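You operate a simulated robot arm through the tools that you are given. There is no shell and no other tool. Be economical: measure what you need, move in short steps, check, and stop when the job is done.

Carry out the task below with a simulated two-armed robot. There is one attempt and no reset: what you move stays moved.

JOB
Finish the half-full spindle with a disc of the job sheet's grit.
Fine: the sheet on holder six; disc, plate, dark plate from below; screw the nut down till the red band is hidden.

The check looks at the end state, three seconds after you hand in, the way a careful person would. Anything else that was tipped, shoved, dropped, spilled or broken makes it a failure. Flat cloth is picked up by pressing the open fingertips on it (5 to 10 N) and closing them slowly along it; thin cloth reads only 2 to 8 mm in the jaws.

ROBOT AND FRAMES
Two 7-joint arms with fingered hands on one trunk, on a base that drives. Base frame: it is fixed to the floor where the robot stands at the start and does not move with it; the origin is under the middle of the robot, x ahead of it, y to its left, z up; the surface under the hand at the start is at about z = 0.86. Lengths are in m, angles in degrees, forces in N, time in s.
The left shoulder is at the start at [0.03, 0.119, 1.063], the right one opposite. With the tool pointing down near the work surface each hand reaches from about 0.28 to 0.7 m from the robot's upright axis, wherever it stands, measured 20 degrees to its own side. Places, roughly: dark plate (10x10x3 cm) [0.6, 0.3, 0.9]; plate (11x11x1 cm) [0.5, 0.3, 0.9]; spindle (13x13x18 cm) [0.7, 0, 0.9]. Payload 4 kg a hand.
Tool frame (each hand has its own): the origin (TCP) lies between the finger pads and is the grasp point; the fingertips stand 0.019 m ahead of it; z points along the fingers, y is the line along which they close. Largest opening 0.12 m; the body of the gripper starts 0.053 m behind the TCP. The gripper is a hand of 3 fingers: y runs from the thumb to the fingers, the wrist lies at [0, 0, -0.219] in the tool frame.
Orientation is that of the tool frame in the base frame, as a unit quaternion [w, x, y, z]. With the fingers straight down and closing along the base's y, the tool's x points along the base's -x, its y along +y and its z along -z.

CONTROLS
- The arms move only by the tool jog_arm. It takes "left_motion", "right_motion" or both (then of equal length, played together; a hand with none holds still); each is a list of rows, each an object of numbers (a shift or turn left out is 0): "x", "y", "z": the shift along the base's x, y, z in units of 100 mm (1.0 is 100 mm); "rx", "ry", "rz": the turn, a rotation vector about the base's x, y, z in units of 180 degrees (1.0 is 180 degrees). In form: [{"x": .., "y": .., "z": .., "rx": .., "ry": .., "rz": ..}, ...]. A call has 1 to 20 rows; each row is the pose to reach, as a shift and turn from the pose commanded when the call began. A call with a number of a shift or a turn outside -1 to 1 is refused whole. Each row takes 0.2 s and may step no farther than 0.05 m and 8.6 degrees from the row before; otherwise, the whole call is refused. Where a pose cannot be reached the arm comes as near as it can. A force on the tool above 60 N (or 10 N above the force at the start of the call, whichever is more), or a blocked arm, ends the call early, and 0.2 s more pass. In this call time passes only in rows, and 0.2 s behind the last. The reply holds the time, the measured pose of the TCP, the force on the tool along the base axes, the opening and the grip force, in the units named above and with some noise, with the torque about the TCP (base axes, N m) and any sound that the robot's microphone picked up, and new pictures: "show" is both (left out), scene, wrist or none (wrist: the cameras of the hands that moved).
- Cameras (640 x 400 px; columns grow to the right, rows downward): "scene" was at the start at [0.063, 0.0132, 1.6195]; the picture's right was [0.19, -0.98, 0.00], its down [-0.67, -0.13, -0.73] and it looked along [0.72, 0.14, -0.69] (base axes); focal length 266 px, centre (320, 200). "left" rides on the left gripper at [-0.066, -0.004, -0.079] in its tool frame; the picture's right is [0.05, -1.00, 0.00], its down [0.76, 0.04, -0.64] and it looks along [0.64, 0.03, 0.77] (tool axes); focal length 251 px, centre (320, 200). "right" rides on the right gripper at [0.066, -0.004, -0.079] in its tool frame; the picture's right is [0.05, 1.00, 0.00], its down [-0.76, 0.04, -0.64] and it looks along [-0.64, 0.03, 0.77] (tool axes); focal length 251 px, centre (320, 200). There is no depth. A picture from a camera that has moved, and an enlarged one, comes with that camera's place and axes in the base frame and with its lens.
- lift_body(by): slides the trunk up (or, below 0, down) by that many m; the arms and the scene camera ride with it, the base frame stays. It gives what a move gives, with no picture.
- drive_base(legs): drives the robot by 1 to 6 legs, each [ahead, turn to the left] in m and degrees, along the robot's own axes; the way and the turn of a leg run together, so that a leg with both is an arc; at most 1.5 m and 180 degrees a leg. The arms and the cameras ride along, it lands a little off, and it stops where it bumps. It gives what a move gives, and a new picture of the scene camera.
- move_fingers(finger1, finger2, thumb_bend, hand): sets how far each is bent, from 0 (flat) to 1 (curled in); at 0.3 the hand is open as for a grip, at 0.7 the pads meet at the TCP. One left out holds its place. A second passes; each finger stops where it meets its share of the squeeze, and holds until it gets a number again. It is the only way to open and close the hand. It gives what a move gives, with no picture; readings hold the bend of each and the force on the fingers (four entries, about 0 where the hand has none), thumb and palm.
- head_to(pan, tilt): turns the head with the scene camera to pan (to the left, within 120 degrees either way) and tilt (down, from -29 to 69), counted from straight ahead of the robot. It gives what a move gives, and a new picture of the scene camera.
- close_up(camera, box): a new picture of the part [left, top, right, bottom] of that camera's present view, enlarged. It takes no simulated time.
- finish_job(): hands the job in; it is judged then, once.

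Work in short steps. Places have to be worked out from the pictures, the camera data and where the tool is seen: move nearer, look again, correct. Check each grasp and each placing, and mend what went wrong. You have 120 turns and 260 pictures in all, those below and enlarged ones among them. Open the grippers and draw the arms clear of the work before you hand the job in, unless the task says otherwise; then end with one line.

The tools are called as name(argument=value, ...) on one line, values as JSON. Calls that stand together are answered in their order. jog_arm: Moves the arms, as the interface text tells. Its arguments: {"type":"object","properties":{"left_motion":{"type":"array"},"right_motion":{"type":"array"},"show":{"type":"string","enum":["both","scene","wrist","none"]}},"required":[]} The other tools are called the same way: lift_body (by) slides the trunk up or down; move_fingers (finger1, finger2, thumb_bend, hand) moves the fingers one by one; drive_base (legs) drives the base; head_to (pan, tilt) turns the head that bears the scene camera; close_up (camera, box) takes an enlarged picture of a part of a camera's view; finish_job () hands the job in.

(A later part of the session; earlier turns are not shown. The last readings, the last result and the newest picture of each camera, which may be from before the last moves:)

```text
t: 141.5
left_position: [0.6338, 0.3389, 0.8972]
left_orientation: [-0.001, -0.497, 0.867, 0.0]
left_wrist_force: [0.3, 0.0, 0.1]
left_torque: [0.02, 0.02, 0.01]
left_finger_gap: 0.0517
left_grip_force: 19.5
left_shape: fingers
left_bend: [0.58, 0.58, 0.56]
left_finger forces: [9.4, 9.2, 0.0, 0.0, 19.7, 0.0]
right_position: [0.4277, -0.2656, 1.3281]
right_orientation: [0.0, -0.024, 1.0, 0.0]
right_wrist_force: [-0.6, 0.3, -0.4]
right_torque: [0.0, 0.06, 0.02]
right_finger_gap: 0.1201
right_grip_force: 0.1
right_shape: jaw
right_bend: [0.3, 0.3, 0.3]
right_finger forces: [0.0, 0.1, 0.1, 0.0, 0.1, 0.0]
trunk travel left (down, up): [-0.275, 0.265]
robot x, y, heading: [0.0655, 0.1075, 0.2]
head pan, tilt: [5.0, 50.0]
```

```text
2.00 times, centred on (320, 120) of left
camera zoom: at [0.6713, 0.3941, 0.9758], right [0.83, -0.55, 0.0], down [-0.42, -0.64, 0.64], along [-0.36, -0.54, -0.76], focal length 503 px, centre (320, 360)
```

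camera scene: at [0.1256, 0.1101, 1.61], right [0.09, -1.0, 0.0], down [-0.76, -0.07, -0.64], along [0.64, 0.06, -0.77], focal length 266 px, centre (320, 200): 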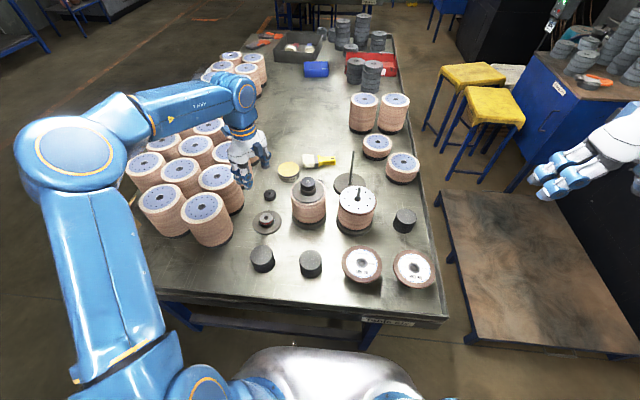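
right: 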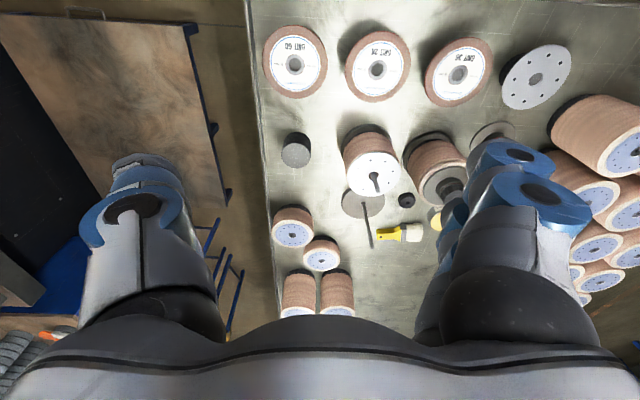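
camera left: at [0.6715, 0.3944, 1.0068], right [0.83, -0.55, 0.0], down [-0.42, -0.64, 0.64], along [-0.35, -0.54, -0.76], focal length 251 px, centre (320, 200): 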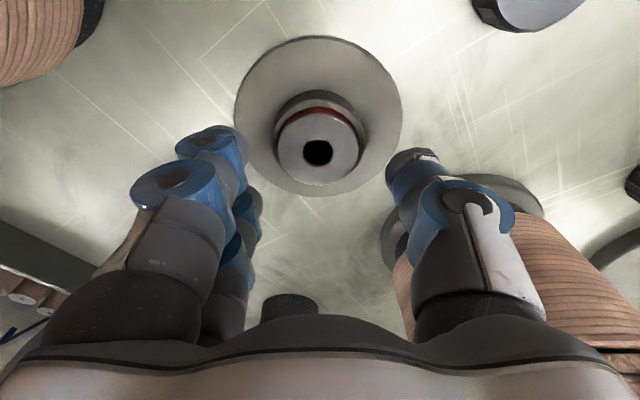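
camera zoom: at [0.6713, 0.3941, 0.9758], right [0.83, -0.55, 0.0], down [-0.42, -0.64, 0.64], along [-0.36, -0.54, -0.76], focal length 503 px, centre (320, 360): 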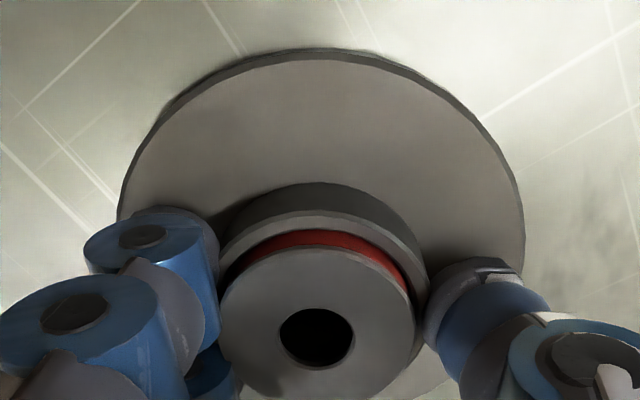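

Firm 19 N grip on the ring. Lift 5 cm and look.

jog_arm(left_motion=[{"z": 0.1}, {"z": 0.3}, {"z": 0.6}, {"z": 1.0}], show="both")

```text
t: 142.5
left_position: [0.6343, 0.3395, 0.9973]
left_orientation: [0.0, -0.497, 0.868, 0.001]
left_wrist_force: [-1.0, 0.3, -4.0]
left_torque: [-0.04, -0.01, -0.01]
left_finger_gap: 0.0516
left_grip_force: 19.0
left_shape: fingers
left_bend: [0.58, 0.58, 0.57]
left_finger forces: [9.3, 9.4, 0.0, 0.0, 19.8, 0.0]
right_position: [0.427, -0.2671, 1.327]
right_orientation: [0.0, -0.025, 1.0, -0.001]
right_wrist_force: [-0.4, 0.3, 0.8]
right_torque: [-0.01, -0.03, 0.0]
right_finger_gap: 0.1197
right_grip_force: 0.0
right_shape: jaw
right_bend: [0.3, 0.3, 0.3]
right_finger forces: [0.0, 0.1, 0.1, 0.0, 0.0, 0.0]
trunk travel left (down, up): [-0.275, 0.265]
robot x, y, heading: [0.0666, 0.1048, 0.2]
head pan, tilt: [5.0, 50.0]
camera scene: at [0.1249, 0.1092, 1.6101], right [0.09, -1.0, 0.0], down [-0.76, -0.07, -0.64], along [0.64, 0.06, -0.77], focal length 266 px, centre (320, 200)
camera left: at [0.6711, 0.3945, 1.0764], right [0.83, -0.55, 0.0], down [-0.42, -0.64, 0.64], along [-0.36, -0.54, -0.76], focal length 251 px, centre (320, 200)
```

scene: 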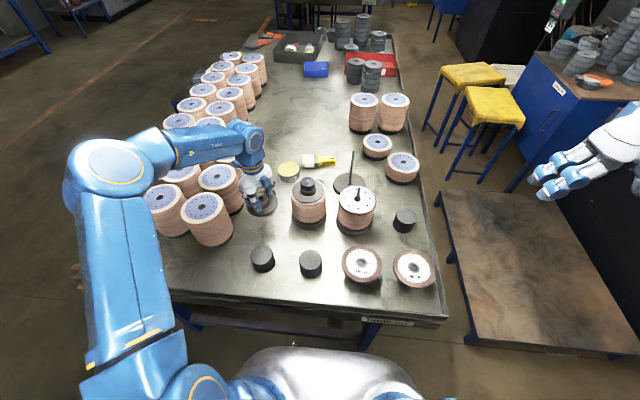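
left: 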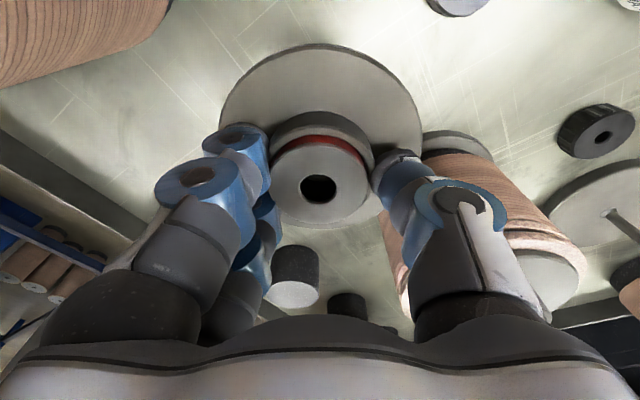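

Dark plate held. Raise to z≈1.13 and carry over to the spindle.

jog_arm(left_motion=[{"z": 0.4}, {"z": 0.8}, {"z": 1.0}], show="none")

jog_arm(left_motion=[{"z": 0.33, "y": -0.1}, {"z": 0.33, "y": -0.4, "x": 0.1}, {"z": 0.33, "y": -0.8, "x": 0.1}, {"z": 0.33, "y": -1.0, "x": 0.1}], show="none")

jog_arm(left_motion=[{"y": -0.4, "x": 0.05}, {"y": -0.8, "x": 0.1}, {"y": -1.0, "x": 0.15}], show="none")

jog_arm(left_motion=[{"y": -0.4}, {"y": -0.8}, {"y": -0.94}], show="both")

```text
t: 143.3
left_position: [0.6339, 0.3396, 1.0983]
left_orientation: [0.0, -0.498, 0.867, -0.001]
left_wrist_force: [-0.2, -0.1, -4.8]
left_torque: [-0.03, -0.02, 0.03]
left_finger_gap: 0.0518
left_grip_force: 19.2
left_shape: fingers
left_bend: [0.58, 0.58, 0.57]
left_finger forces: [9.3, 9.2, 0.1, 0.0, 19.7, 0.0]
right_position: [0.4275, -0.2669, 1.3282]
right_orientation: [0.0, -0.024, 1.0, 0.0]
right_wrist_force: [-0.7, -0.2, -1.1]
right_torque: [-0.01, -0.01, 0.01]
right_finger_gap: 0.12
right_grip_force: 0.0
right_shape: jaw
right_bend: [0.3, 0.3, 0.3]
right_finger forces: [0.1, 0.0, 0.0, 0.1, 0.0, 0.1]
trunk travel left (down, up): [-0.275, 0.265]
robot x, y, heading: [0.0671, 0.1005, 0.3]
head pan, tilt: [5.0, 50.0]
```

```text
t: 144.3
left_position: [0.6447, 0.239, 1.1292]
left_orientation: [-0.002, -0.497, 0.868, 0.0]
left_wrist_force: [1.1, -0.1, -4.2]
left_torque: [0.0, -0.01, 0.04]
left_finger_gap: 0.0514
left_grip_force: 18.7
left_shape: fingers
left_bend: [0.58, 0.58, 0.57]
left_finger forces: [9.4, 9.1, 0.0, 0.1, 19.6, 0.0]
right_position: [0.428, -0.2662, 1.3273]
right_orientation: [0.0, -0.025, 1.0, 0.0]
right_wrist_force: [-0.5, -0.1, 0.1]
right_torque: [-0.01, 0.03, 0.02]
right_finger_gap: 0.1198
right_grip_force: 0.0
right_shape: jaw
right_bend: [0.3, 0.3, 0.3]
right_finger forces: [0.0, 0.0, 0.0, 0.1, 0.0, 0.0]
trunk travel left (down, up): [-0.275, 0.265]
robot x, y, heading: [0.0664, 0.1057, 0.3]
head pan, tilt: [5.0, 50.0]
```

```text
t: 145.1
left_position: [0.6576, 0.1397, 1.1302]
left_orientation: [0.0, -0.498, 0.867, 0.001]
left_wrist_force: [0.1, -0.1, -4.5]
left_torque: [-0.02, -0.03, 0.02]
left_finger_gap: 0.0516
left_grip_force: 18.8
left_shape: fingers
left_bend: [0.58, 0.58, 0.57]
left_finger forces: [9.3, 8.8, 0.0, 0.0, 19.5, 0.0]
right_position: [0.4276, -0.2665, 1.3288]
right_orientation: [0.0, -0.025, 1.0, 0.001]
right_wrist_force: [-0.1, 0.5, -0.8]
right_torque: [0.02, -0.01, -0.02]
right_finger_gap: 0.12
right_grip_force: 0.0
right_shape: jaw
right_bend: [0.3, 0.3, 0.3]
right_finger forces: [0.0, 0.0, 0.1, 0.0, 0.1, 0.0]
trunk travel left (down, up): [-0.275, 0.265]
robot x, y, heading: [0.0661, 0.1013, 0.4]
head pan, tilt: [5.0, 50.0]
```

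```text
t: 145.9
left_position: [0.6587, 0.0453, 1.1293]
left_orientation: [0.0, -0.498, 0.867, 0.0]
left_wrist_force: [-0.8, 0.2, -4.1]
left_torque: [0.02, -0.03, -0.05]
left_finger_gap: 0.0517
left_grip_force: 18.7
left_shape: fingers
left_bend: [0.58, 0.58, 0.57]
left_finger forces: [9.3, 8.7, 0.1, 0.0, 19.3, 0.0]
right_position: [0.4277, -0.2657, 1.3277]
right_orientation: [0.0, -0.024, 1.0, 0.0]
right_wrist_force: [-0.5, -0.3, 0.4]
right_torque: [-0.02, 0.02, 0.01]
right_finger_gap: 0.12
right_grip_force: 0.1
right_shape: jaw
right_bend: [0.3, 0.3, 0.3]
right_finger forces: [0.0, 0.0, 0.1, 0.0, 0.0, 0.0]
trunk travel left (down, up): [-0.275, 0.265]
robot x, y, heading: [0.0671, 0.1042, 0.3]
head pan, tilt: [5.0, 50.0]
camera scene: at [0.1259, 0.1092, 1.61], right [0.09, -1.0, 0.0], down [-0.76, -0.07, -0.64], along [0.64, 0.06, -0.77], focal length 266 px, centre (320, 200)
camera left: at [0.6956, 0.1002, 1.2083], right [0.84, -0.55, 0.0], down [-0.42, -0.64, 0.64], along [-0.36, -0.54, -0.77], focal length 251 px, centre (320, 200)
```

scene: 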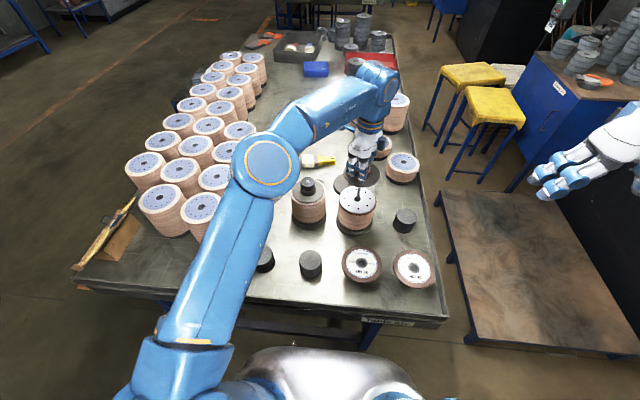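
left: 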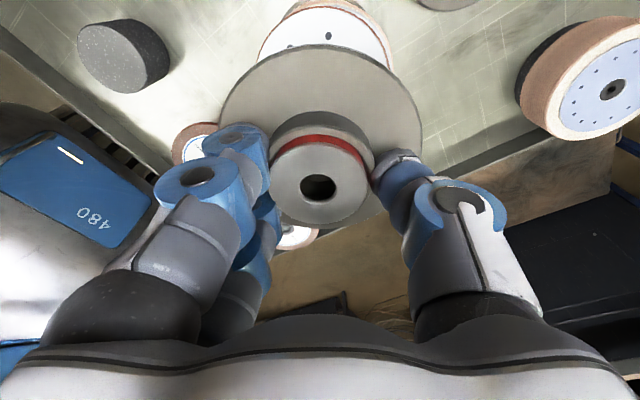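

Lower to just above the rod tip and zoom in.

jog_arm(left_motion=[{"z": -0.25}, {"z": -0.45}], show="wrist")

close_up(camera="scene", box=[315, 150, 395, 240])

```text
t: 146.5
left_position: [0.6578, 0.0443, 1.085]
left_orientation: [-0.002, -0.498, 0.867, 0.0]
left_wrist_force: [0.1, 0.0, -3.6]
left_torque: [0.0, -0.01, 0.02]
left_finger_gap: 0.0513
left_grip_force: 18.6
left_shape: fingers
left_bend: [0.58, 0.58, 0.57]
left_finger forces: [9.4, 8.7, 0.0, 0.1, 19.3, 0.0]
right_position: [0.4284, -0.2662, 1.328]
right_orientation: [0.0, -0.025, 1.0, -0.001]
right_wrist_force: [0.5, -0.4, -0.5]
right_torque: [-0.02, -0.01, 0.03]
right_finger_gap: 0.1199
right_grip_force: 0.0
right_shape: jaw
right_bend: [0.3, 0.3, 0.3]
right_finger forces: [0.0, 0.0, 0.0, 0.0, 0.0, 0.0]
trunk travel left (down, up): [-0.275, 0.265]
robot x, y, heading: [0.0691, 0.1026, 0.4]
head pan, tilt: [5.0, 50.0]
camera left: at [0.6962, 0.0989, 1.1645], right [0.84, -0.55, 0.0], down [-0.42, -0.64, 0.64], along [-0.35, -0.54, -0.76], focal length 251 px, centre (320, 200)
```

left: 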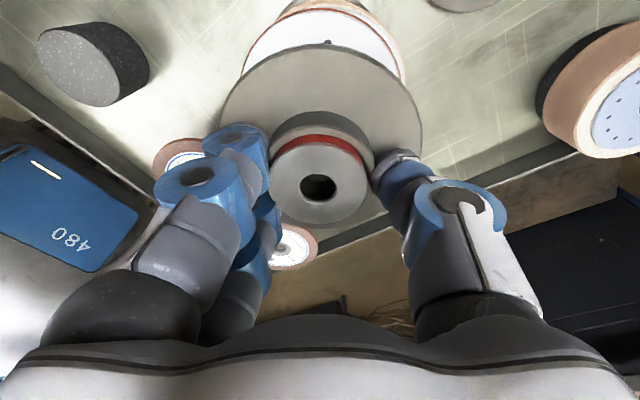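

```text
4.44 times, centred on (355, 195) of scene
camera zoom: at [0.1261, 0.1092, 1.61], right [0.09, -1.0, 0.0], down [-0.76, -0.07, -0.64], along [0.64, 0.06, -0.77], focal length 1184 px, centre (164, 222)
```

zoom: 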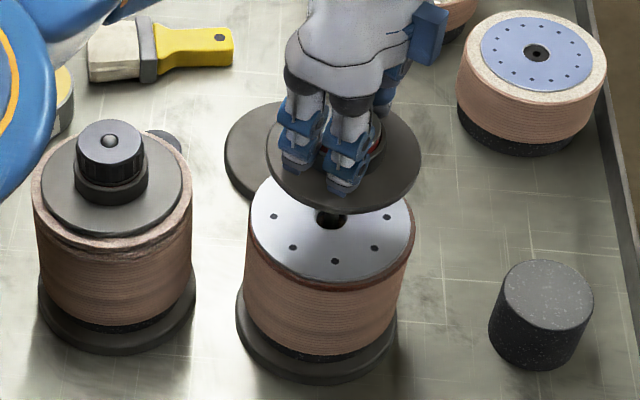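

Alignment is within a few mm. Nudge (-2, +1.5) mm and descend slowly, watching the force.

jog_arm(left_motion=[{"x": -0.02, "y": 0.015, "z": -0.06}, {"x": -0.02, "y": 0.015, "z": -0.12}, {"x": -0.02, "y": 0.015, "z": -0.16}], show="none")

close_up(camera="scene", box=[330, 165, 390, 220])

```text
t: 147.3
left_position: [0.6553, 0.0474, 1.069]
left_orientation: [0.0, -0.498, 0.867, -0.001]
left_wrist_force: [-0.6, 0.6, -4.5]
left_torque: [0.01, -0.04, 0.0]
left_finger_gap: 0.0514
left_grip_force: 19.2
left_shape: fingers
left_bend: [0.58, 0.58, 0.57]
left_finger forces: [9.5, 8.6, 0.0, 0.0, 19.3, 0.1]
right_position: [0.4273, -0.2663, 1.3284]
right_orientation: [0.001, -0.024, 1.0, 0.0]
right_wrist_force: [-0.8, 0.0, 0.3]
right_torque: [0.02, 0.03, 0.01]
right_finger_gap: 0.1202
right_grip_force: 0.1
right_shape: jaw
right_bend: [0.3, 0.3, 0.3]
right_finger forces: [0.0, 0.0, 0.1, 0.1, 0.0, 0.0]
trunk travel left (down, up): [-0.275, 0.265]
robot x, y, heading: [0.0645, 0.1033, 0.3]
head pan, tilt: [5.0, 50.0]
```

```text
7.27 times, centred on (360, 192) of scene
camera zoom: at [0.126, 0.1095, 1.61], right [0.09, -1.0, 0.0], down [-0.76, -0.07, -0.64], along [0.64, 0.06, -0.77], focal length 1938 px, centre (29, 254)
```

zoom: 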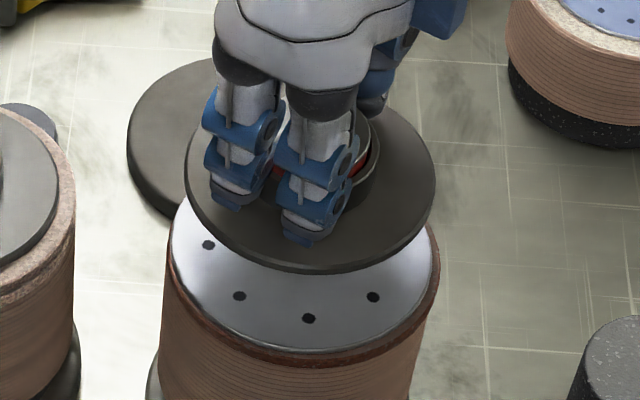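

Centre the plate 3 mm back in x and descend further.

jog_arm(left_motion=[{"x": -0.03}, {"x": -0.03, "z": -0.04}, {"x": -0.03, "z": -0.08}], show="none")

```text
t: 148.1
left_position: [0.6521, 0.0461, 1.0676]
left_orientation: [0.003, -0.499, 0.867, -0.005]
left_wrist_force: [3.1, 0.5, 34.2]
left_torque: [-0.13, -0.47, 0.07]
left_finger_gap: 0.0511
left_grip_force: 29.7
left_shape: fingers
left_bend: [0.58, 0.58, 0.59]
left_finger forces: [10.4, 9.7, 0.1, 0.0, 38.2, 0.0]
right_position: [0.4239, -0.2663, 1.3297]
right_orientation: [0.002, -0.024, 1.0, 0.0]
right_wrist_force: [0.7, 0.4, 0.2]
right_torque: [0.02, 0.0, 0.0]
right_finger_gap: 0.12
right_grip_force: 0.2
right_shape: jaw
right_bend: [0.3, 0.3, 0.3]
right_finger forces: [0.0, 0.0, 0.0, 0.0, 0.0, 0.0]
trunk travel left (down, up): [-0.275, 0.265]
robot x, y, heading: [0.0664, 0.1008, 0.4]
head pan, tilt: [5.0, 50.0]
```

Contact on the plate's underside; the torque says the rod is ~12 mm toward +x of the TCP. Lift off and look again.

jog_arm(left_motion=[{"z": 0.1}, {"z": 0.3}], show="wrist")

close_up(camera="scene", box=[320, 150, 400, 230])

close_up(camera="right", box=[320, 100, 640, 300])

```text
t: 148.7
left_position: [0.6499, 0.0469, 1.0918]
left_orientation: [0.0, -0.497, 0.868, 0.001]
left_wrist_force: [-0.6, 0.0, -4.0]
left_torque: [-0.03, 0.0, -0.01]
left_finger_gap: 0.0518
left_grip_force: 18.9
left_shape: fingers
left_bend: [0.58, 0.58, 0.58]
left_finger forces: [9.3, 9.1, 0.0, 0.0, 19.4, 0.0]
right_position: [0.4262, -0.2675, 1.3281]
right_orientation: [0.001, -0.025, 1.0, -0.001]
right_wrist_force: [-1.0, 0.9, 0.0]
right_torque: [-0.01, -0.01, 0.01]
right_finger_gap: 0.1199
right_grip_force: 0.1
right_shape: jaw
right_bend: [0.3, 0.3, 0.3]
right_finger forces: [0.1, 0.1, 0.1, 0.1, 0.0, 0.1]
trunk travel left (down, up): [-0.275, 0.265]
robot x, y, heading: [0.0656, 0.1008, 0.3]
head pan, tilt: [5.0, 50.0]
camera left: at [0.6884, 0.1017, 1.17], right [0.83, -0.55, 0.0], down [-0.42, -0.64, 0.64], along [-0.36, -0.54, -0.76], focal length 251 px, centre (320, 200)
```

left: 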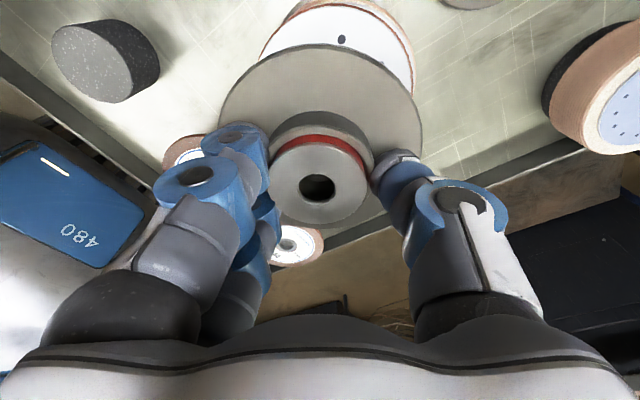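

```text
5.00 times, centred on (360, 190) of scene
camera zoom: at [0.1242, 0.1093, 1.6099], right [0.09, -1.0, 0.0], down [-0.76, -0.07, -0.64], along [0.64, 0.06, -0.77], focal length 1332 px, centre (120, 250)
```

zoom: 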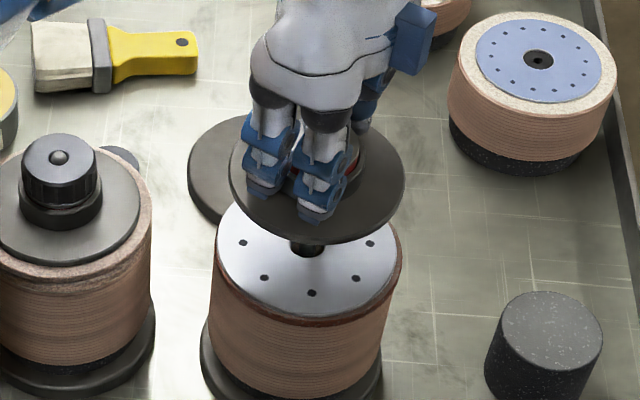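

```text
2.00 times, centred on (480, 200) of right
camera zoom: at [0.3608, -0.2725, 1.4079], right [-0.1, 0.99, 0.0], down [0.76, 0.08, 0.64], along [0.64, 0.07, -0.76], focal length 503 px, centre (0, 200)
```

zoom: 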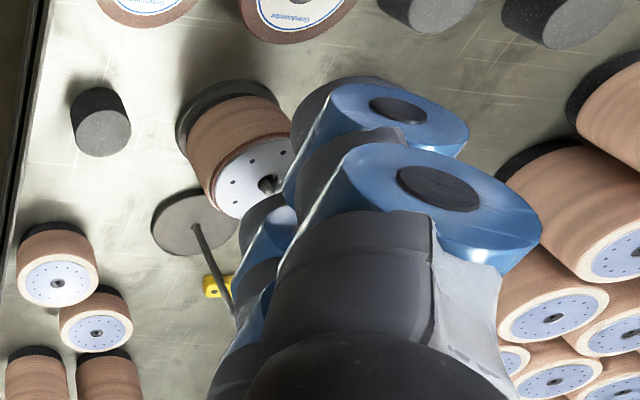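

Wrist view and torque agree: go +14.5 mm in x, -2.5 mm in y, then descend slowly.

jog_arm(left_motion=[{"x": 0.145, "y": -0.025}, {"x": 0.145, "y": -0.025, "z": -0.15}, {"x": 0.145, "y": -0.025, "z": -0.25}, {"x": 0.145, "y": -0.025, "z": -0.28}], show="none")

```text
t: 149.7
left_position: [0.6658, 0.0434, 1.0626]
left_orientation: [-0.001, -0.498, 0.867, 0.0]
left_wrist_force: [-0.2, -0.5, -4.7]
left_torque: [0.01, 0.01, -0.06]
left_finger_gap: 0.0514
left_grip_force: 18.6
left_shape: fingers
left_bend: [0.58, 0.58, 0.58]
left_finger forces: [9.2, 9.0, 0.0, 0.0, 19.4, 0.0]
right_position: [0.4267, -0.2666, 1.3282]
right_orientation: [-0.001, -0.025, 1.0, 0.0]
right_wrist_force: [-0.1, 0.6, 0.0]
right_torque: [0.0, 0.01, 0.0]
right_finger_gap: 0.1197
right_grip_force: 0.1
right_shape: jaw
right_bend: [0.3, 0.3, 0.3]
right_finger forces: [0.0, 0.1, 0.0, 0.1, 0.0, 0.0]
trunk travel left (down, up): [-0.275, 0.265]
robot x, y, heading: [0.0676, 0.1035, 0.1]
head pan, tilt: [5.0, 50.0]
```

No contact this time – the rod is entering. Continue down.

jog_arm(left_motion=[{"z": -0.05}, {"z": -0.1}, {"z": -0.15}], show="none")

close_up(camera="left", box=[160, 20, 480, 220])

```text
t: 150.5
left_position: [0.6674, 0.0432, 1.0482]
left_orientation: [-0.001, -0.498, 0.867, 0.0]
left_wrist_force: [-0.4, -1.0, -4.3]
left_torque: [-0.08, -0.01, -0.02]
left_finger_gap: 0.0518
left_grip_force: 18.5
left_shape: fingers
left_bend: [0.58, 0.58, 0.58]
left_finger forces: [9.2, 8.9, 0.0, 0.1, 19.3, 0.1]
right_position: [0.4281, -0.2659, 1.3271]
right_orientation: [0.0, -0.025, 1.0, 0.0]
right_wrist_force: [-0.4, 0.1, -0.5]
right_torque: [0.0, 0.01, 0.01]
right_finger_gap: 0.1201
right_grip_force: 0.2
right_shape: jaw
right_bend: [0.3, 0.3, 0.3]
right_finger forces: [0.1, 0.0, 0.0, 0.0, 0.0, 0.0]
trunk travel left (down, up): [-0.275, 0.265]
robot x, y, heading: [0.0657, 0.1035, 0.2]
head pan, tilt: [5.0, 50.0]
```

```text
2.00 times, centred on (320, 120) of left
camera zoom: at [0.7052, 0.099, 1.1275], right [0.83, -0.55, 0.0], down [-0.42, -0.64, 0.64], along [-0.36, -0.54, -0.76], focal length 503 px, centre (320, 360)
```

zoom: 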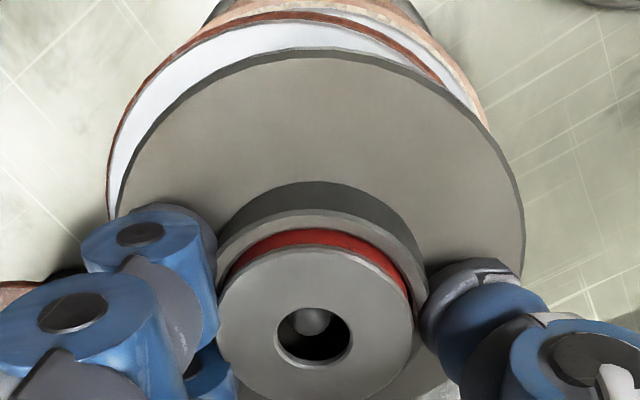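

The rod tip shows in the hub's hole. Continue down until it seats.

jog_arm(left_motion=[{"z": -0.04}, {"z": -0.08}, {"z": -0.11}], show="none")

```text
t: 151.3
left_position: [0.6675, 0.0445, 1.0379]
left_orientation: [-0.001, -0.498, 0.867, 0.0]
left_wrist_force: [0.5, 0.7, -3.6]
left_torque: [-0.03, -0.02, -0.04]
left_finger_gap: 0.0515
left_grip_force: 18.8
left_shape: fingers
left_bend: [0.58, 0.58, 0.58]
left_finger forces: [9.4, 8.9, 0.0, 0.0, 19.2, 0.0]
right_position: [0.4294, -0.2658, 1.3273]
right_orientation: [0.001, -0.024, 1.0, 0.001]
right_wrist_force: [0.8, -0.1, 0.0]
right_torque: [0.02, 0.04, 0.04]
right_finger_gap: 0.1201
right_grip_force: 0.1
right_shape: jaw
right_bend: [0.3, 0.3, 0.3]
right_finger forces: [0.0, 0.1, 0.0, 0.0, 0.1, 0.0]
trunk travel left (down, up): [-0.275, 0.265]
robot x, y, heading: [0.0645, 0.1043, 0.3]
head pan, tilt: [5.0, 50.0]
```

jog_arm(left_motion=[{"z": -0.025}, {"z": -0.05}], show="wrist")

close_up(camera="scene", box=[320, 160, 400, 230])

```text
t: 151.9
left_position: [0.6672, 0.0439, 1.0328]
left_orientation: [-0.002, -0.498, 0.867, 0.0]
left_wrist_force: [0.1, -0.3, -4.2]
left_torque: [0.01, 0.03, 0.02]
left_finger_gap: 0.0517
left_grip_force: 18.7
left_shape: fingers
left_bend: [0.58, 0.58, 0.58]
left_finger forces: [9.3, 8.9, 0.1, 0.0, 19.3, 0.0]
right_position: [0.428, -0.2659, 1.329]
right_orientation: [0.001, -0.025, 1.0, 0.0]
right_wrist_force: [-0.2, -0.3, 0.2]
right_torque: [-0.03, -0.02, -0.03]
right_finger_gap: 0.1201
right_grip_force: 0.0
right_shape: jaw
right_bend: [0.3, 0.3, 0.3]
right_finger forces: [0.0, 0.0, 0.1, 0.1, 0.0, 0.0]
trunk travel left (down, up): [-0.275, 0.265]
robot x, y, heading: [0.0689, 0.1013, 0.3]
head pan, tilt: [5.0, 50.0]
camera left: at [0.7051, 0.0995, 1.1116], right [0.83, -0.55, 0.0], down [-0.42, -0.64, 0.64], along [-0.36, -0.54, -0.76], focal length 251 px, centre (320, 200)
```

left: 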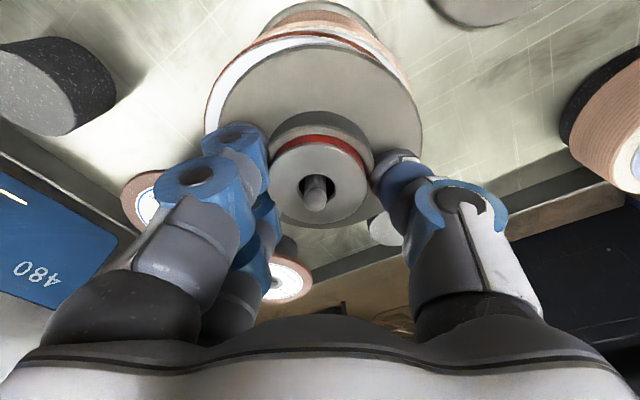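

```text
5.71 times, centred on (360, 195) of scene
camera zoom: at [0.126, 0.1093, 1.61], right [0.09, -1.0, 0.0], down [-0.76, -0.07, -0.64], along [0.64, 0.06, -0.77], focal length 1522 px, centre (91, 229)
```

zoom: 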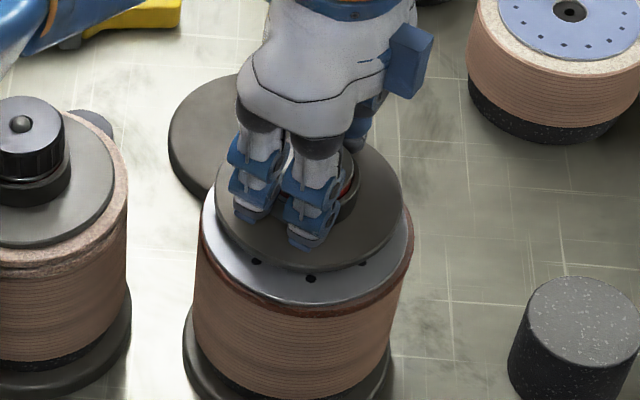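

Rod stands through the hub. Keep lowering until the load shows seating.

jog_arm(left_motion=[{"z": -0.03}, {"z": -0.06}], show="none")

jog_arm(left_motion=[{"z": -0.03}, {"z": -0.05}], show="none")

```text
t: 152.5
left_position: [0.6675, 0.0432, 1.0262]
left_orientation: [-0.001, -0.498, 0.867, 0.001]
left_wrist_force: [0.0, -0.3, -3.5]
left_torque: [0.0, 0.0, -0.02]
left_finger_gap: 0.0518
left_grip_force: 19.0
left_shape: fingers
left_bend: [0.58, 0.58, 0.58]
left_finger forces: [9.3, 8.8, 0.0, 0.0, 19.3, 0.0]
right_position: [0.4284, -0.2665, 1.329]
right_orientation: [-0.001, -0.025, 1.0, 0.0]
right_wrist_force: [1.3, -0.4, 0.5]
right_torque: [-0.04, -0.01, 0.04]
right_finger_gap: 0.1198
right_grip_force: 0.0
right_shape: jaw
right_bend: [0.3, 0.3, 0.3]
right_finger forces: [0.0, 0.0, 0.1, 0.1, 0.0, 0.1]
trunk travel left (down, up): [-0.275, 0.265]
robot x, y, heading: [0.0669, 0.1038, 0.2]
head pan, tilt: [5.0, 50.0]
```

```text
t: 153.1
left_position: [0.6678, 0.0442, 1.0227]
left_orientation: [-0.001, -0.498, 0.867, -0.002]
left_wrist_force: [1.8, -0.7, 2.0]
left_torque: [0.18, 0.24, -0.02]
left_finger_gap: 0.0517
left_grip_force: 18.9
left_shape: fingers
left_bend: [0.58, 0.58, 0.58]
left_finger forces: [9.2, 8.5, 0.1, 0.0, 20.4, 0.1]
right_position: [0.4272, -0.2658, 1.3278]
right_orientation: [0.0, -0.024, 1.0, -0.001]
right_wrist_force: [0.2, 0.1, -0.1]
right_torque: [0.0, -0.01, -0.04]
right_finger_gap: 0.1199
right_grip_force: 0.0
right_shape: jaw
right_bend: [0.3, 0.3, 0.3]
right_finger forces: [0.1, 0.0, 0.1, 0.0, 0.0, 0.0]
trunk travel left (down, up): [-0.275, 0.265]
robot x, y, heading: [0.0652, 0.103, 0.4]
head pan, tilt: [5.0, 50.0]
```

Seated (load taken). Open the hand and lift away.

move_fingers(hand="left", finger1=0.48, finger2=0.48, thumb_bend=0.48)

jog_arm(left_motion=[{"z": 0.3}, {"z": 0.7}, {"z": 1.0}], show="wrist")

close_up(camera="scene", box=[320, 160, 400, 230])

```text
t: 154.1
left_position: [0.6677, 0.0443, 1.023]
left_orientation: [-0.001, -0.498, 0.867, 0.0]
left_wrist_force: [0.9, 0.4, 0.8]
left_torque: [-0.01, 0.0, 0.05]
left_finger_gap: 0.0741
left_grip_force: 0.0
left_shape: fingers
left_bend: [0.48, 0.48, 0.48]
left_finger forces: [0.0, 0.0, 0.0, 0.1, 0.0, 0.1]
right_position: [0.4277, -0.2664, 1.3281]
right_orientation: [0.0, -0.025, 1.0, 0.0]
right_wrist_force: [-0.3, 0.1, -0.3]
right_torque: [0.04, 0.0, 0.06]
right_finger_gap: 0.1202
right_grip_force: 0.1
right_shape: jaw
right_bend: [0.3, 0.3, 0.3]
right_finger forces: [0.0, 0.1, 0.0, 0.0, 0.0, 0.0]
trunk travel left (down, up): [-0.275, 0.265]
robot x, y, heading: [0.0697, 0.1043, 0.4]
head pan, tilt: [5.0, 50.0]
```

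```text
t: 154.9
left_position: [0.668, 0.0433, 1.1227]
left_orientation: [0.0, -0.497, 0.868, 0.0]
left_wrist_force: [0.5, -0.8, 1.2]
left_torque: [0.0, 0.02, 0.02]
left_finger_gap: 0.0745
left_grip_force: 0.1
left_shape: fingers
left_bend: [0.48, 0.48, 0.48]
left_finger forces: [0.0, 0.1, 0.0, 0.0, 0.0, 0.0]
right_position: [0.4273, -0.2662, 1.3286]
right_orientation: [0.001, -0.025, 1.0, 0.0]
right_wrist_force: [0.0, -0.4, 0.2]
right_torque: [0.03, 0.0, 0.04]
right_finger_gap: 0.12
right_grip_force: 0.1
right_shape: jaw
right_bend: [0.3, 0.3, 0.3]
right_finger forces: [0.1, 0.1, 0.1, 0.0, 0.2, 0.0]
trunk travel left (down, up): [-0.275, 0.265]
robot x, y, heading: [0.0693, 0.0999, 0.1]
head pan, tilt: [5.0, 50.0]
camera left: at [0.7053, 0.0992, 1.2009], right [0.83, -0.55, 0.0], down [-0.42, -0.64, 0.64], along [-0.36, -0.54, -0.76], focal length 251 px, centre (320, 200)
```

left: 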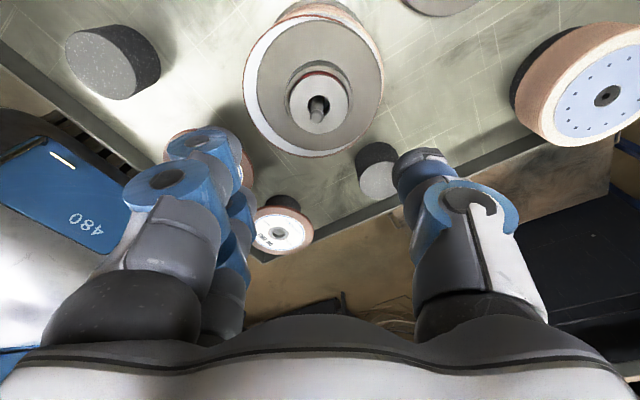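

```text
5.71 times, centred on (360, 195) of scene
camera zoom: at [0.125, 0.1092, 1.6101], right [0.09, -1.0, 0.0], down [-0.76, -0.07, -0.64], along [0.64, 0.06, -0.77], focal length 1522 px, centre (91, 229)
```

zoom: 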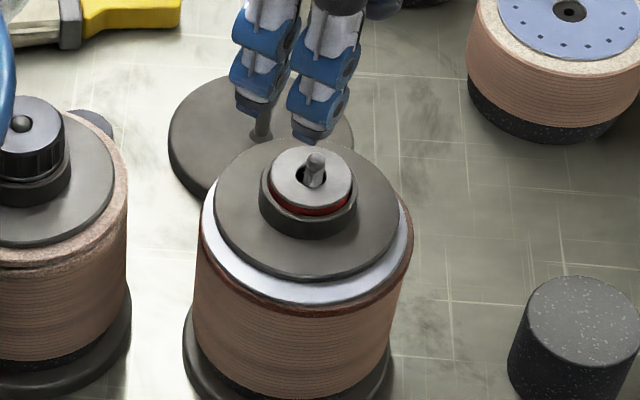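

Dark plate is on, rod through. Wrist camera puts the rod at ≈(0.666, 0.0445). Now go to the nut, ≈(0.737, 0.347).

jog_arm(left_motion=[{"y": 0.3, "z": 0.1}, {"y": 0.7, "z": 0.1}, {"y": 1.0, "z": 0.1}], show="none")

jog_arm(left_motion=[{"y": 0.4, "x": 0.1}, {"y": 0.8, "x": 0.2}, {"y": 1.0, "x": 0.3}], show="none")

jog_arm(left_motion=[{"y": 0.4, "x": 0.1}, {"y": 0.8, "x": 0.3}, {"y": 1.0, "x": 0.38, "z": -0.2}, {"y": 1.0, "x": 0.38, "z": -0.6}], show="both")

```text
t: 155.7
left_position: [0.6652, 0.1438, 1.1326]
left_orientation: [0.0, -0.497, 0.868, -0.001]
left_wrist_force: [-1.1, -0.2, -0.3]
left_torque: [-0.01, 0.02, -0.01]
left_finger_gap: 0.0742
left_grip_force: 0.1
left_shape: fingers
left_bend: [0.48, 0.48, 0.48]
left_finger forces: [0.0, 0.0, 0.0, 0.0, 0.1, 0.1]
right_position: [0.4272, -0.2647, 1.3276]
right_orientation: [0.001, -0.024, 1.0, 0.0]
right_wrist_force: [0.8, -0.3, -0.5]
right_torque: [-0.01, 0.03, 0.01]
right_finger_gap: 0.12
right_grip_force: 0.0
right_shape: jaw
right_bend: [0.3, 0.3, 0.3]
right_finger forces: [0.1, 0.0, 0.0, 0.1, 0.0, 0.1]
trunk travel left (down, up): [-0.275, 0.265]
robot x, y, heading: [0.065, 0.1019, 0.5]
head pan, tilt: [5.0, 50.0]
```

```text
t: 156.5
left_position: [0.699, 0.2441, 1.1297]
left_orientation: [-0.001, -0.498, 0.867, -0.001]
left_wrist_force: [0.1, 0.5, -0.2]
left_torque: [0.0, 0.01, 0.01]
left_finger_gap: 0.0744
left_grip_force: 0.1
left_shape: fingers
left_bend: [0.48, 0.48, 0.48]
left_finger forces: [0.1, 0.0, 0.1, 0.1, 0.1, 0.1]
right_position: [0.4284, -0.2654, 1.3276]
right_orientation: [0.0, -0.024, 1.0, 0.0]
right_wrist_force: [-0.6, -0.3, 0.9]
right_torque: [-0.04, 0.02, -0.02]
right_finger_gap: 0.1198
right_grip_force: 0.2
right_shape: jaw
right_bend: [0.3, 0.3, 0.3]
right_finger forces: [0.1, 0.0, 0.0, 0.1, 0.0, 0.0]
trunk travel left (down, up): [-0.275, 0.265]
robot x, y, heading: [0.0657, 0.103, 0.3]
head pan, tilt: [5.0, 50.0]
```

```text
t: 157.5
left_position: [0.7328, 0.3432, 1.0713]
left_orientation: [-0.002, -0.498, 0.867, 0.0]
left_wrist_force: [0.1, -0.5, -0.1]
left_torque: [-0.04, 0.0, 0.0]
left_finger_gap: 0.0742
left_grip_force: 0.1
left_shape: fingers
left_bend: [0.48, 0.48, 0.48]
left_finger forces: [0.0, 0.0, 0.0, 0.1, 0.1, 0.0]
left hand out of reach, approached as far as the arm can: row 2, 3
right_position: [0.4287, -0.2653, 1.3278]
right_orientation: [0.0, -0.024, 1.0, 0.0]
right_wrist_force: [-0.2, 0.0, 0.5]
right_torque: [-0.04, 0.01, -0.02]
right_finger_gap: 0.12
right_grip_force: 0.1
right_shape: jaw
right_bend: [0.3, 0.3, 0.3]
right_finger forces: [0.0, 0.1, 0.0, 0.1, 0.0, 0.0]
trunk travel left (down, up): [-0.275, 0.265]
robot x, y, heading: [0.0663, 0.1073, 0.3]
head pan, tilt: [5.0, 50.0]
camera scene: at [0.1266, 0.1111, 1.61], right [0.09, -1.0, 0.0], down [-0.76, -0.07, -0.64], along [0.64, 0.06, -0.77], focal length 266 px, centre (320, 200)
camera left: at [0.7709, 0.3984, 1.1504], right [0.83, -0.55, 0.0], down [-0.42, -0.64, 0.65], along [-0.36, -0.54, -0.76], focal length 251 px, centre (320, 200)
```

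scene: 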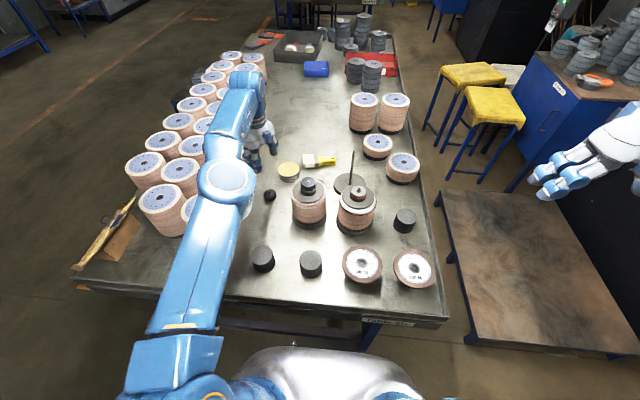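
left: 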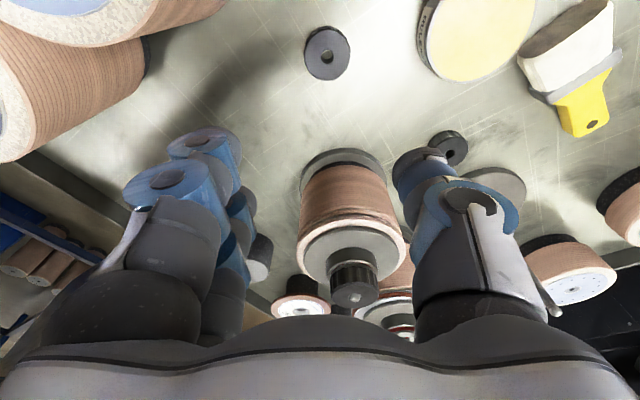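

Nut at ≈(0.747, 0.353). Move over it and lower to z≈0.97.

jog_arm(left_motion=[{"x": 0.14, "y": 0.1, "z": -0.3}, {"x": 0.14, "y": 0.1, "z": -0.7}, {"x": 0.14, "y": 0.1, "z": -1.0}], show="wrist")

```text
t: 158.3
left_position: [0.733, 0.3531, 0.9721]
left_orientation: [0.0, -0.498, 0.867, 0.0]
left_wrist_force: [0.3, -0.1, -0.2]
left_torque: [0.0, 0.02, -0.02]
left_finger_gap: 0.0743
left_grip_force: 0.0
left_shape: fingers
left_bend: [0.48, 0.48, 0.48]
left_finger forces: [0.0, 0.0, 0.0, 0.1, 0.0, 0.1]
left hand out of reach, approached as far as the arm can: row 1, 2, 3
right_position: [0.4285, -0.2653, 1.3274]
right_orientation: [0.0, -0.024, 1.0, -0.001]
right_wrist_force: [0.8, -0.4, -0.7]
right_torque: [0.01, -0.03, 0.0]
right_finger_gap: 0.1202
right_grip_force: 0.0
right_shape: jaw
right_bend: [0.3, 0.3, 0.3]
right_finger forces: [0.0, 0.0, 0.1, 0.1, 0.0, 0.0]
trunk travel left (down, up): [-0.275, 0.265]
robot x, y, heading: [0.0653, 0.1026, -0.1]
head pan, tilt: [5.0, 50.0]
camera left: at [0.771, 0.4088, 1.05], right [0.84, -0.55, 0.0], down [-0.42, -0.64, 0.64], along [-0.35, -0.54, -0.76], focal length 251 px, centre (320, 200)
```

left: 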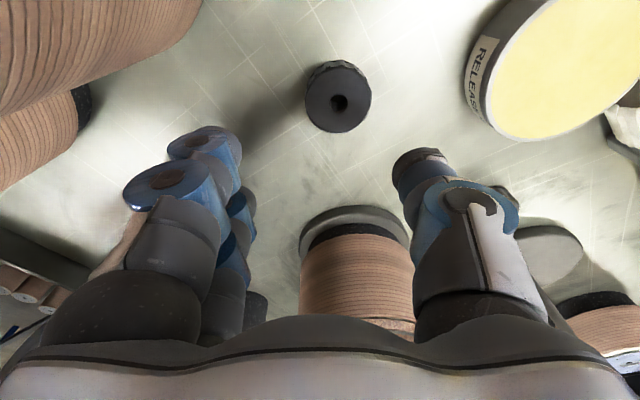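

The nut's ~1.7 cm beyond vertical reach. I tilt the hand 10° outward to reach it, and will bring it nearer for an upright regrasp.

jog_arm(left_motion=[{"rx": 0.0055, "ry": -0.0275}, {"rx": 0.011, "ry": -0.0545}, {"rx": 0.011, "ry": -0.0545, "x": 0.1}], show="wrist")

```text
t: 159.1
left_position: [0.7705, 0.3551, 0.9692]
left_orientation: [0.083, -0.496, 0.864, -0.027]
left_wrist_force: [-0.1, 0.0, -0.4]
left_torque: [-0.02, -0.03, 0.04]
left_finger_gap: 0.0743
left_grip_force: 0.1
left_shape: fingers
left_bend: [0.48, 0.48, 0.48]
left_finger forces: [0.0, 0.1, 0.0, 0.0, 0.0, 0.0]
left hand out of reach, approached as far as the arm can: row 1, 2, 3
right_position: [0.4276, -0.2657, 1.3269]
right_orientation: [0.001, -0.024, 1.0, 0.0]
right_wrist_force: [0.7, 0.5, -0.3]
right_torque: [0.0, -0.02, 0.02]
right_finger_gap: 0.1201
right_grip_force: 0.0
right_shape: jaw
right_bend: [0.3, 0.3, 0.3]
right_finger forces: [0.0, 0.0, 0.0, 0.1, 0.1, 0.0]
trunk travel left (down, up): [-0.275, 0.265]
robot x, y, heading: [0.0647, 0.1063, 0.3]
head pan, tilt: [5.0, 50.0]
camera left: at [0.7938, 0.4077, 1.0548], right [0.82, -0.55, 0.12], down [-0.52, -0.66, 0.54], along [-0.22, -0.51, -0.83], focal length 251 px, centre (320, 200)
```

left: 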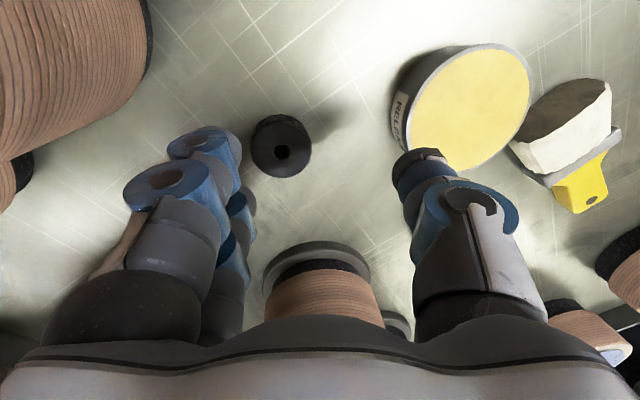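

Nut at (0.7505, 0.355). Shift back 2 cm and lower.

jog_arm(left_motion=[{"x": -0.2, "z": -0.2}, {"x": -0.2, "z": -0.45}], show="wrist")

```text
t: 159.7
left_position: [0.7657, 0.3575, 0.9242]
left_orientation: [0.081, -0.496, 0.864, -0.027]
left_wrist_force: [0.7, 0.2, 1.0]
left_torque: [-0.02, -0.01, 0.0]
left_finger_gap: 0.0741
left_grip_force: 0.1
left_shape: fingers
left_bend: [0.48, 0.48, 0.48]
left_finger forces: [0.0, 0.0, 0.0, 0.0, 0.1, 0.0]
left hand out of reach, approached as far as the arm can: row 1, 2
right_position: [0.428, -0.2657, 1.3281]
right_orientation: [0.0, -0.025, 1.0, 0.0]
right_wrist_force: [-0.3, 0.4, 0.2]
right_torque: [-0.02, 0.02, 0.02]
right_finger_gap: 0.1201
right_grip_force: 0.0
right_shape: jaw
right_bend: [0.3, 0.3, 0.3]
right_finger forces: [0.1, 0.0, 0.0, 0.0, 0.0, 0.0]
trunk travel left (down, up): [-0.275, 0.265]
robot x, y, heading: [0.0669, 0.1051, 0.3]
head pan, tilt: [5.0, 50.0]
camera left: at [0.7901, 0.4095, 1.0093], right [0.82, -0.55, 0.12], down [-0.52, -0.66, 0.54], along [-0.22, -0.51, -0.83], focal length 251 px, centre (320, 200)
```

left: 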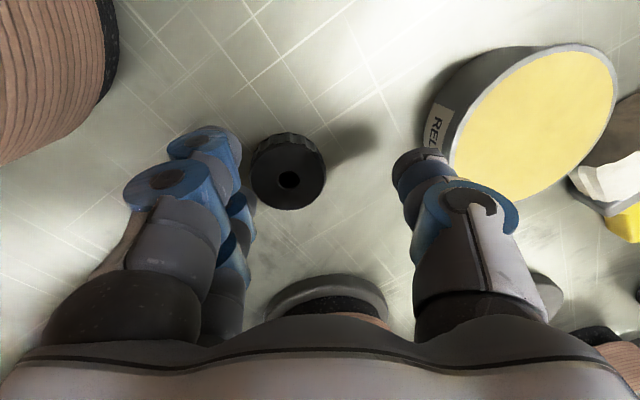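

Still 1.3 cm too far in x; correct before descending.

jog_arm(left_motion=[{"x": -0.18, "z": 0.0}], show="wrist")

```text
t: 160.1
left_position: [0.7671, 0.358, 0.9229]
left_orientation: [0.081, -0.495, 0.864, -0.027]
left_wrist_force: [-0.2, -0.6, -0.1]
left_torque: [0.0, 0.0, -0.02]
left_finger_gap: 0.0745
left_grip_force: 0.0
left_shape: fingers
left_bend: [0.48, 0.48, 0.48]
left_finger forces: [0.1, 0.1, 0.0, 0.0, 0.1, 0.0]
left hand out of reach, approached as far as the arm can: row 1
right_position: [0.4279, -0.2655, 1.3288]
right_orientation: [0.0, -0.024, 1.0, 0.0]
right_wrist_force: [-0.2, -0.5, -0.4]
right_torque: [-0.01, 0.03, -0.02]
right_finger_gap: 0.1202
right_grip_force: 0.1
right_shape: jaw
right_bend: [0.3, 0.3, 0.3]
right_finger forces: [0.1, 0.1, 0.0, 0.1, 0.0, 0.0]
trunk travel left (down, up): [-0.275, 0.265]
robot x, y, heading: [0.0671, 0.1006, -0.0]
head pan, tilt: [5.0, 50.0]
camera left: at [0.7899, 0.4106, 1.0087], right [0.82, -0.55, 0.12], down [-0.52, -0.66, 0.54], along [-0.22, -0.51, -0.83], focal length 251 px, centre (320, 200)
```

left: 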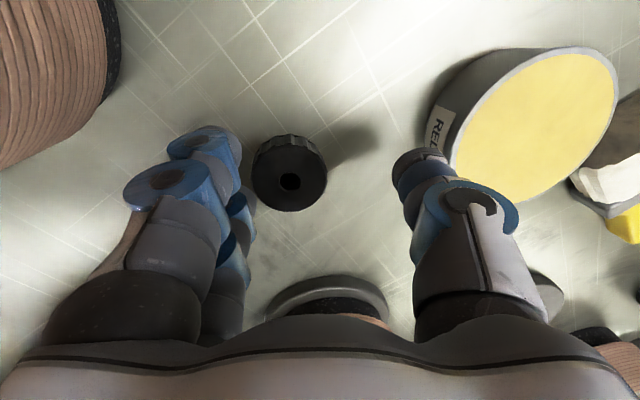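

jog_arm(left_motion=[{"x": -0.15}, {"x": -0.25}], show="none")

```text
t: 160.7
left_position: [0.7641, 0.3621, 0.9203]
left_orientation: [0.081, -0.495, 0.864, -0.028]
left_wrist_force: [0.1, -0.4, -0.6]
left_torque: [0.0, 0.03, -0.03]
left_finger_gap: 0.0742
left_grip_force: 0.1
left_shape: fingers
left_bend: [0.48, 0.48, 0.48]
left_finger forces: [0.0, 0.0, 0.0, 0.1, 0.0, 0.1]
left hand out of reach, approached as far as the arm can: row 1, 2
right_position: [0.4273, -0.2652, 1.3285]
right_orientation: [0.0, -0.025, 1.0, 0.0]
right_wrist_force: [-0.6, 0.9, -0.6]
right_torque: [0.02, 0.0, -0.03]
right_finger_gap: 0.12
right_grip_force: 0.0
right_shape: jaw
right_bend: [0.3, 0.3, 0.3]
right_finger forces: [0.0, 0.0, 0.0, 0.0, 0.0, 0.1]
trunk travel left (down, up): [-0.275, 0.265]
robot x, y, heading: [0.0654, 0.1058, 0.7]
head pan, tilt: [5.0, 50.0]
```

The solver is stuck at a joint limit in this posture. Raise, undo the tilt and unwind the yaw to get a freer posture.

jog_arm(left_motion=[{"z": 0.4, "rx": -0.0055, "ry": 0.0275}, {"z": 0.8, "rx": -0.011, "ry": 0.0545}, {"z": 1.0, "rx": -0.011, "ry": 0.0545}], show="none")

jog_arm(left_motion=[{"rz": -0.045}, {"rz": -0.09}, {"rz": -0.135}, {"rz": -0.18}], show="none")

```text
t: 161.5
left_position: [0.7326, 0.3602, 1.02]
left_orientation: [-0.001, -0.498, 0.867, 0.0]
left_wrist_force: [-0.4, -0.8, 0.2]
left_torque: [-0.01, -0.01, -0.02]
left_finger_gap: 0.0743
left_grip_force: 0.0
left_shape: fingers
left_bend: [0.48, 0.48, 0.48]
left_finger forces: [0.1, 0.0, 0.0, 0.1, 0.0, 0.1]
left hand out of reach, approached as far as the arm can: row 1, 2, 3
right_position: [0.4266, -0.2659, 1.3278]
right_orientation: [0.0, -0.025, 1.0, 0.0]
right_wrist_force: [0.5, 0.8, -0.5]
right_torque: [0.01, 0.03, -0.02]
right_finger_gap: 0.12
right_grip_force: 0.1
right_shape: jaw
right_bend: [0.3, 0.3, 0.3]
right_finger forces: [0.0, 0.0, 0.0, 0.0, 0.1, 0.0]
trunk travel left (down, up): [-0.275, 0.265]
robot x, y, heading: [0.0677, 0.1011, 0.2]
head pan, tilt: [5.0, 50.0]
```

```text
t: 162.5
left_position: [0.7347, 0.3602, 1.0177]
left_orientation: [0.0, -0.236, 0.972, -0.001]
left_wrist_force: [0.0, -0.5, 0.5]
left_torque: [0.03, 0.01, -0.01]
left_finger_gap: 0.0744
left_grip_force: 0.0
left_shape: fingers
left_bend: [0.48, 0.48, 0.48]
left_finger forces: [0.0, 0.0, 0.0, 0.0, 0.1, 0.1]
right_position: [0.4274, -0.2663, 1.3287]
right_orientation: [0.0, -0.024, 1.0, -0.001]
right_wrist_force: [-0.3, 0.4, -0.3]
right_torque: [0.01, -0.02, 0.01]
right_finger_gap: 0.12
right_grip_force: 0.0
right_shape: jaw
right_bend: [0.3, 0.3, 0.3]
right_finger forces: [0.0, 0.0, 0.0, 0.0, 0.0, 0.0]
trunk travel left (down, up): [-0.275, 0.265]
robot x, y, heading: [0.0695, 0.1048, 0.5]
head pan, tilt: [5.0, 50.0]
```

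Posture free again (yaw 27°). Try to reach the nut's spot upright.

jog_arm(left_motion=[{"x": 0.1, "y": -0.03}, {"x": 0.165, "y": -0.05}, {"x": 0.165, "y": -0.05, "z": -0.3}], show="wrist")

```text
t: 163.3
left_position: [0.7357, 0.3545, 0.9858]
left_orientation: [0.0, -0.235, 0.972, 0.0]
left_wrist_force: [0.7, 0.2, 0.0]
left_torque: [-0.02, -0.03, -0.01]
left_finger_gap: 0.0743
left_grip_force: 0.0
left_shape: fingers
left_bend: [0.48, 0.48, 0.48]
left_finger forces: [0.1, 0.0, 0.0, 0.0, 0.0, 0.0]
left hand out of reach, approached as far as the arm can: row 1, 2, 3
right_position: [0.4282, -0.2656, 1.3283]
right_orientation: [0.0, -0.025, 1.0, 0.0]
right_wrist_force: [0.3, 0.4, 0.2]
right_torque: [0.01, 0.03, 0.03]
right_finger_gap: 0.1201
right_grip_force: 0.0
right_shape: jaw
right_bend: [0.3, 0.3, 0.3]
right_finger forces: [0.0, 0.0, 0.0, 0.0, 0.0, 0.0]
trunk travel left (down, up): [-0.275, 0.265]
robot x, y, heading: [0.0699, 0.103, 0.1]
head pan, tilt: [5.0, 50.0]
camera left: at [0.7975, 0.3822, 1.065], right [0.41, -0.91, 0.0], down [-0.7, -0.31, 0.65], along [-0.59, -0.26, -0.76], focal length 251 px, centre (320, 200)
```

left: 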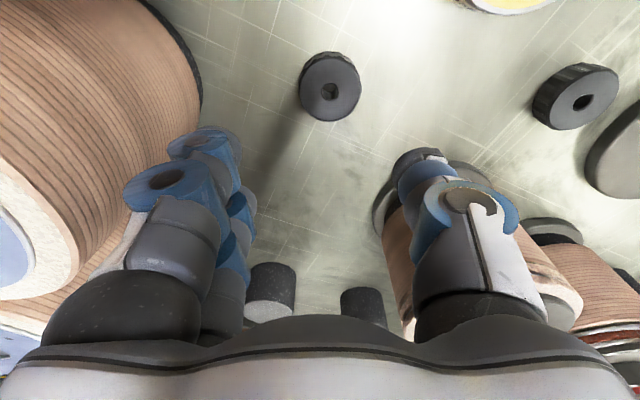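

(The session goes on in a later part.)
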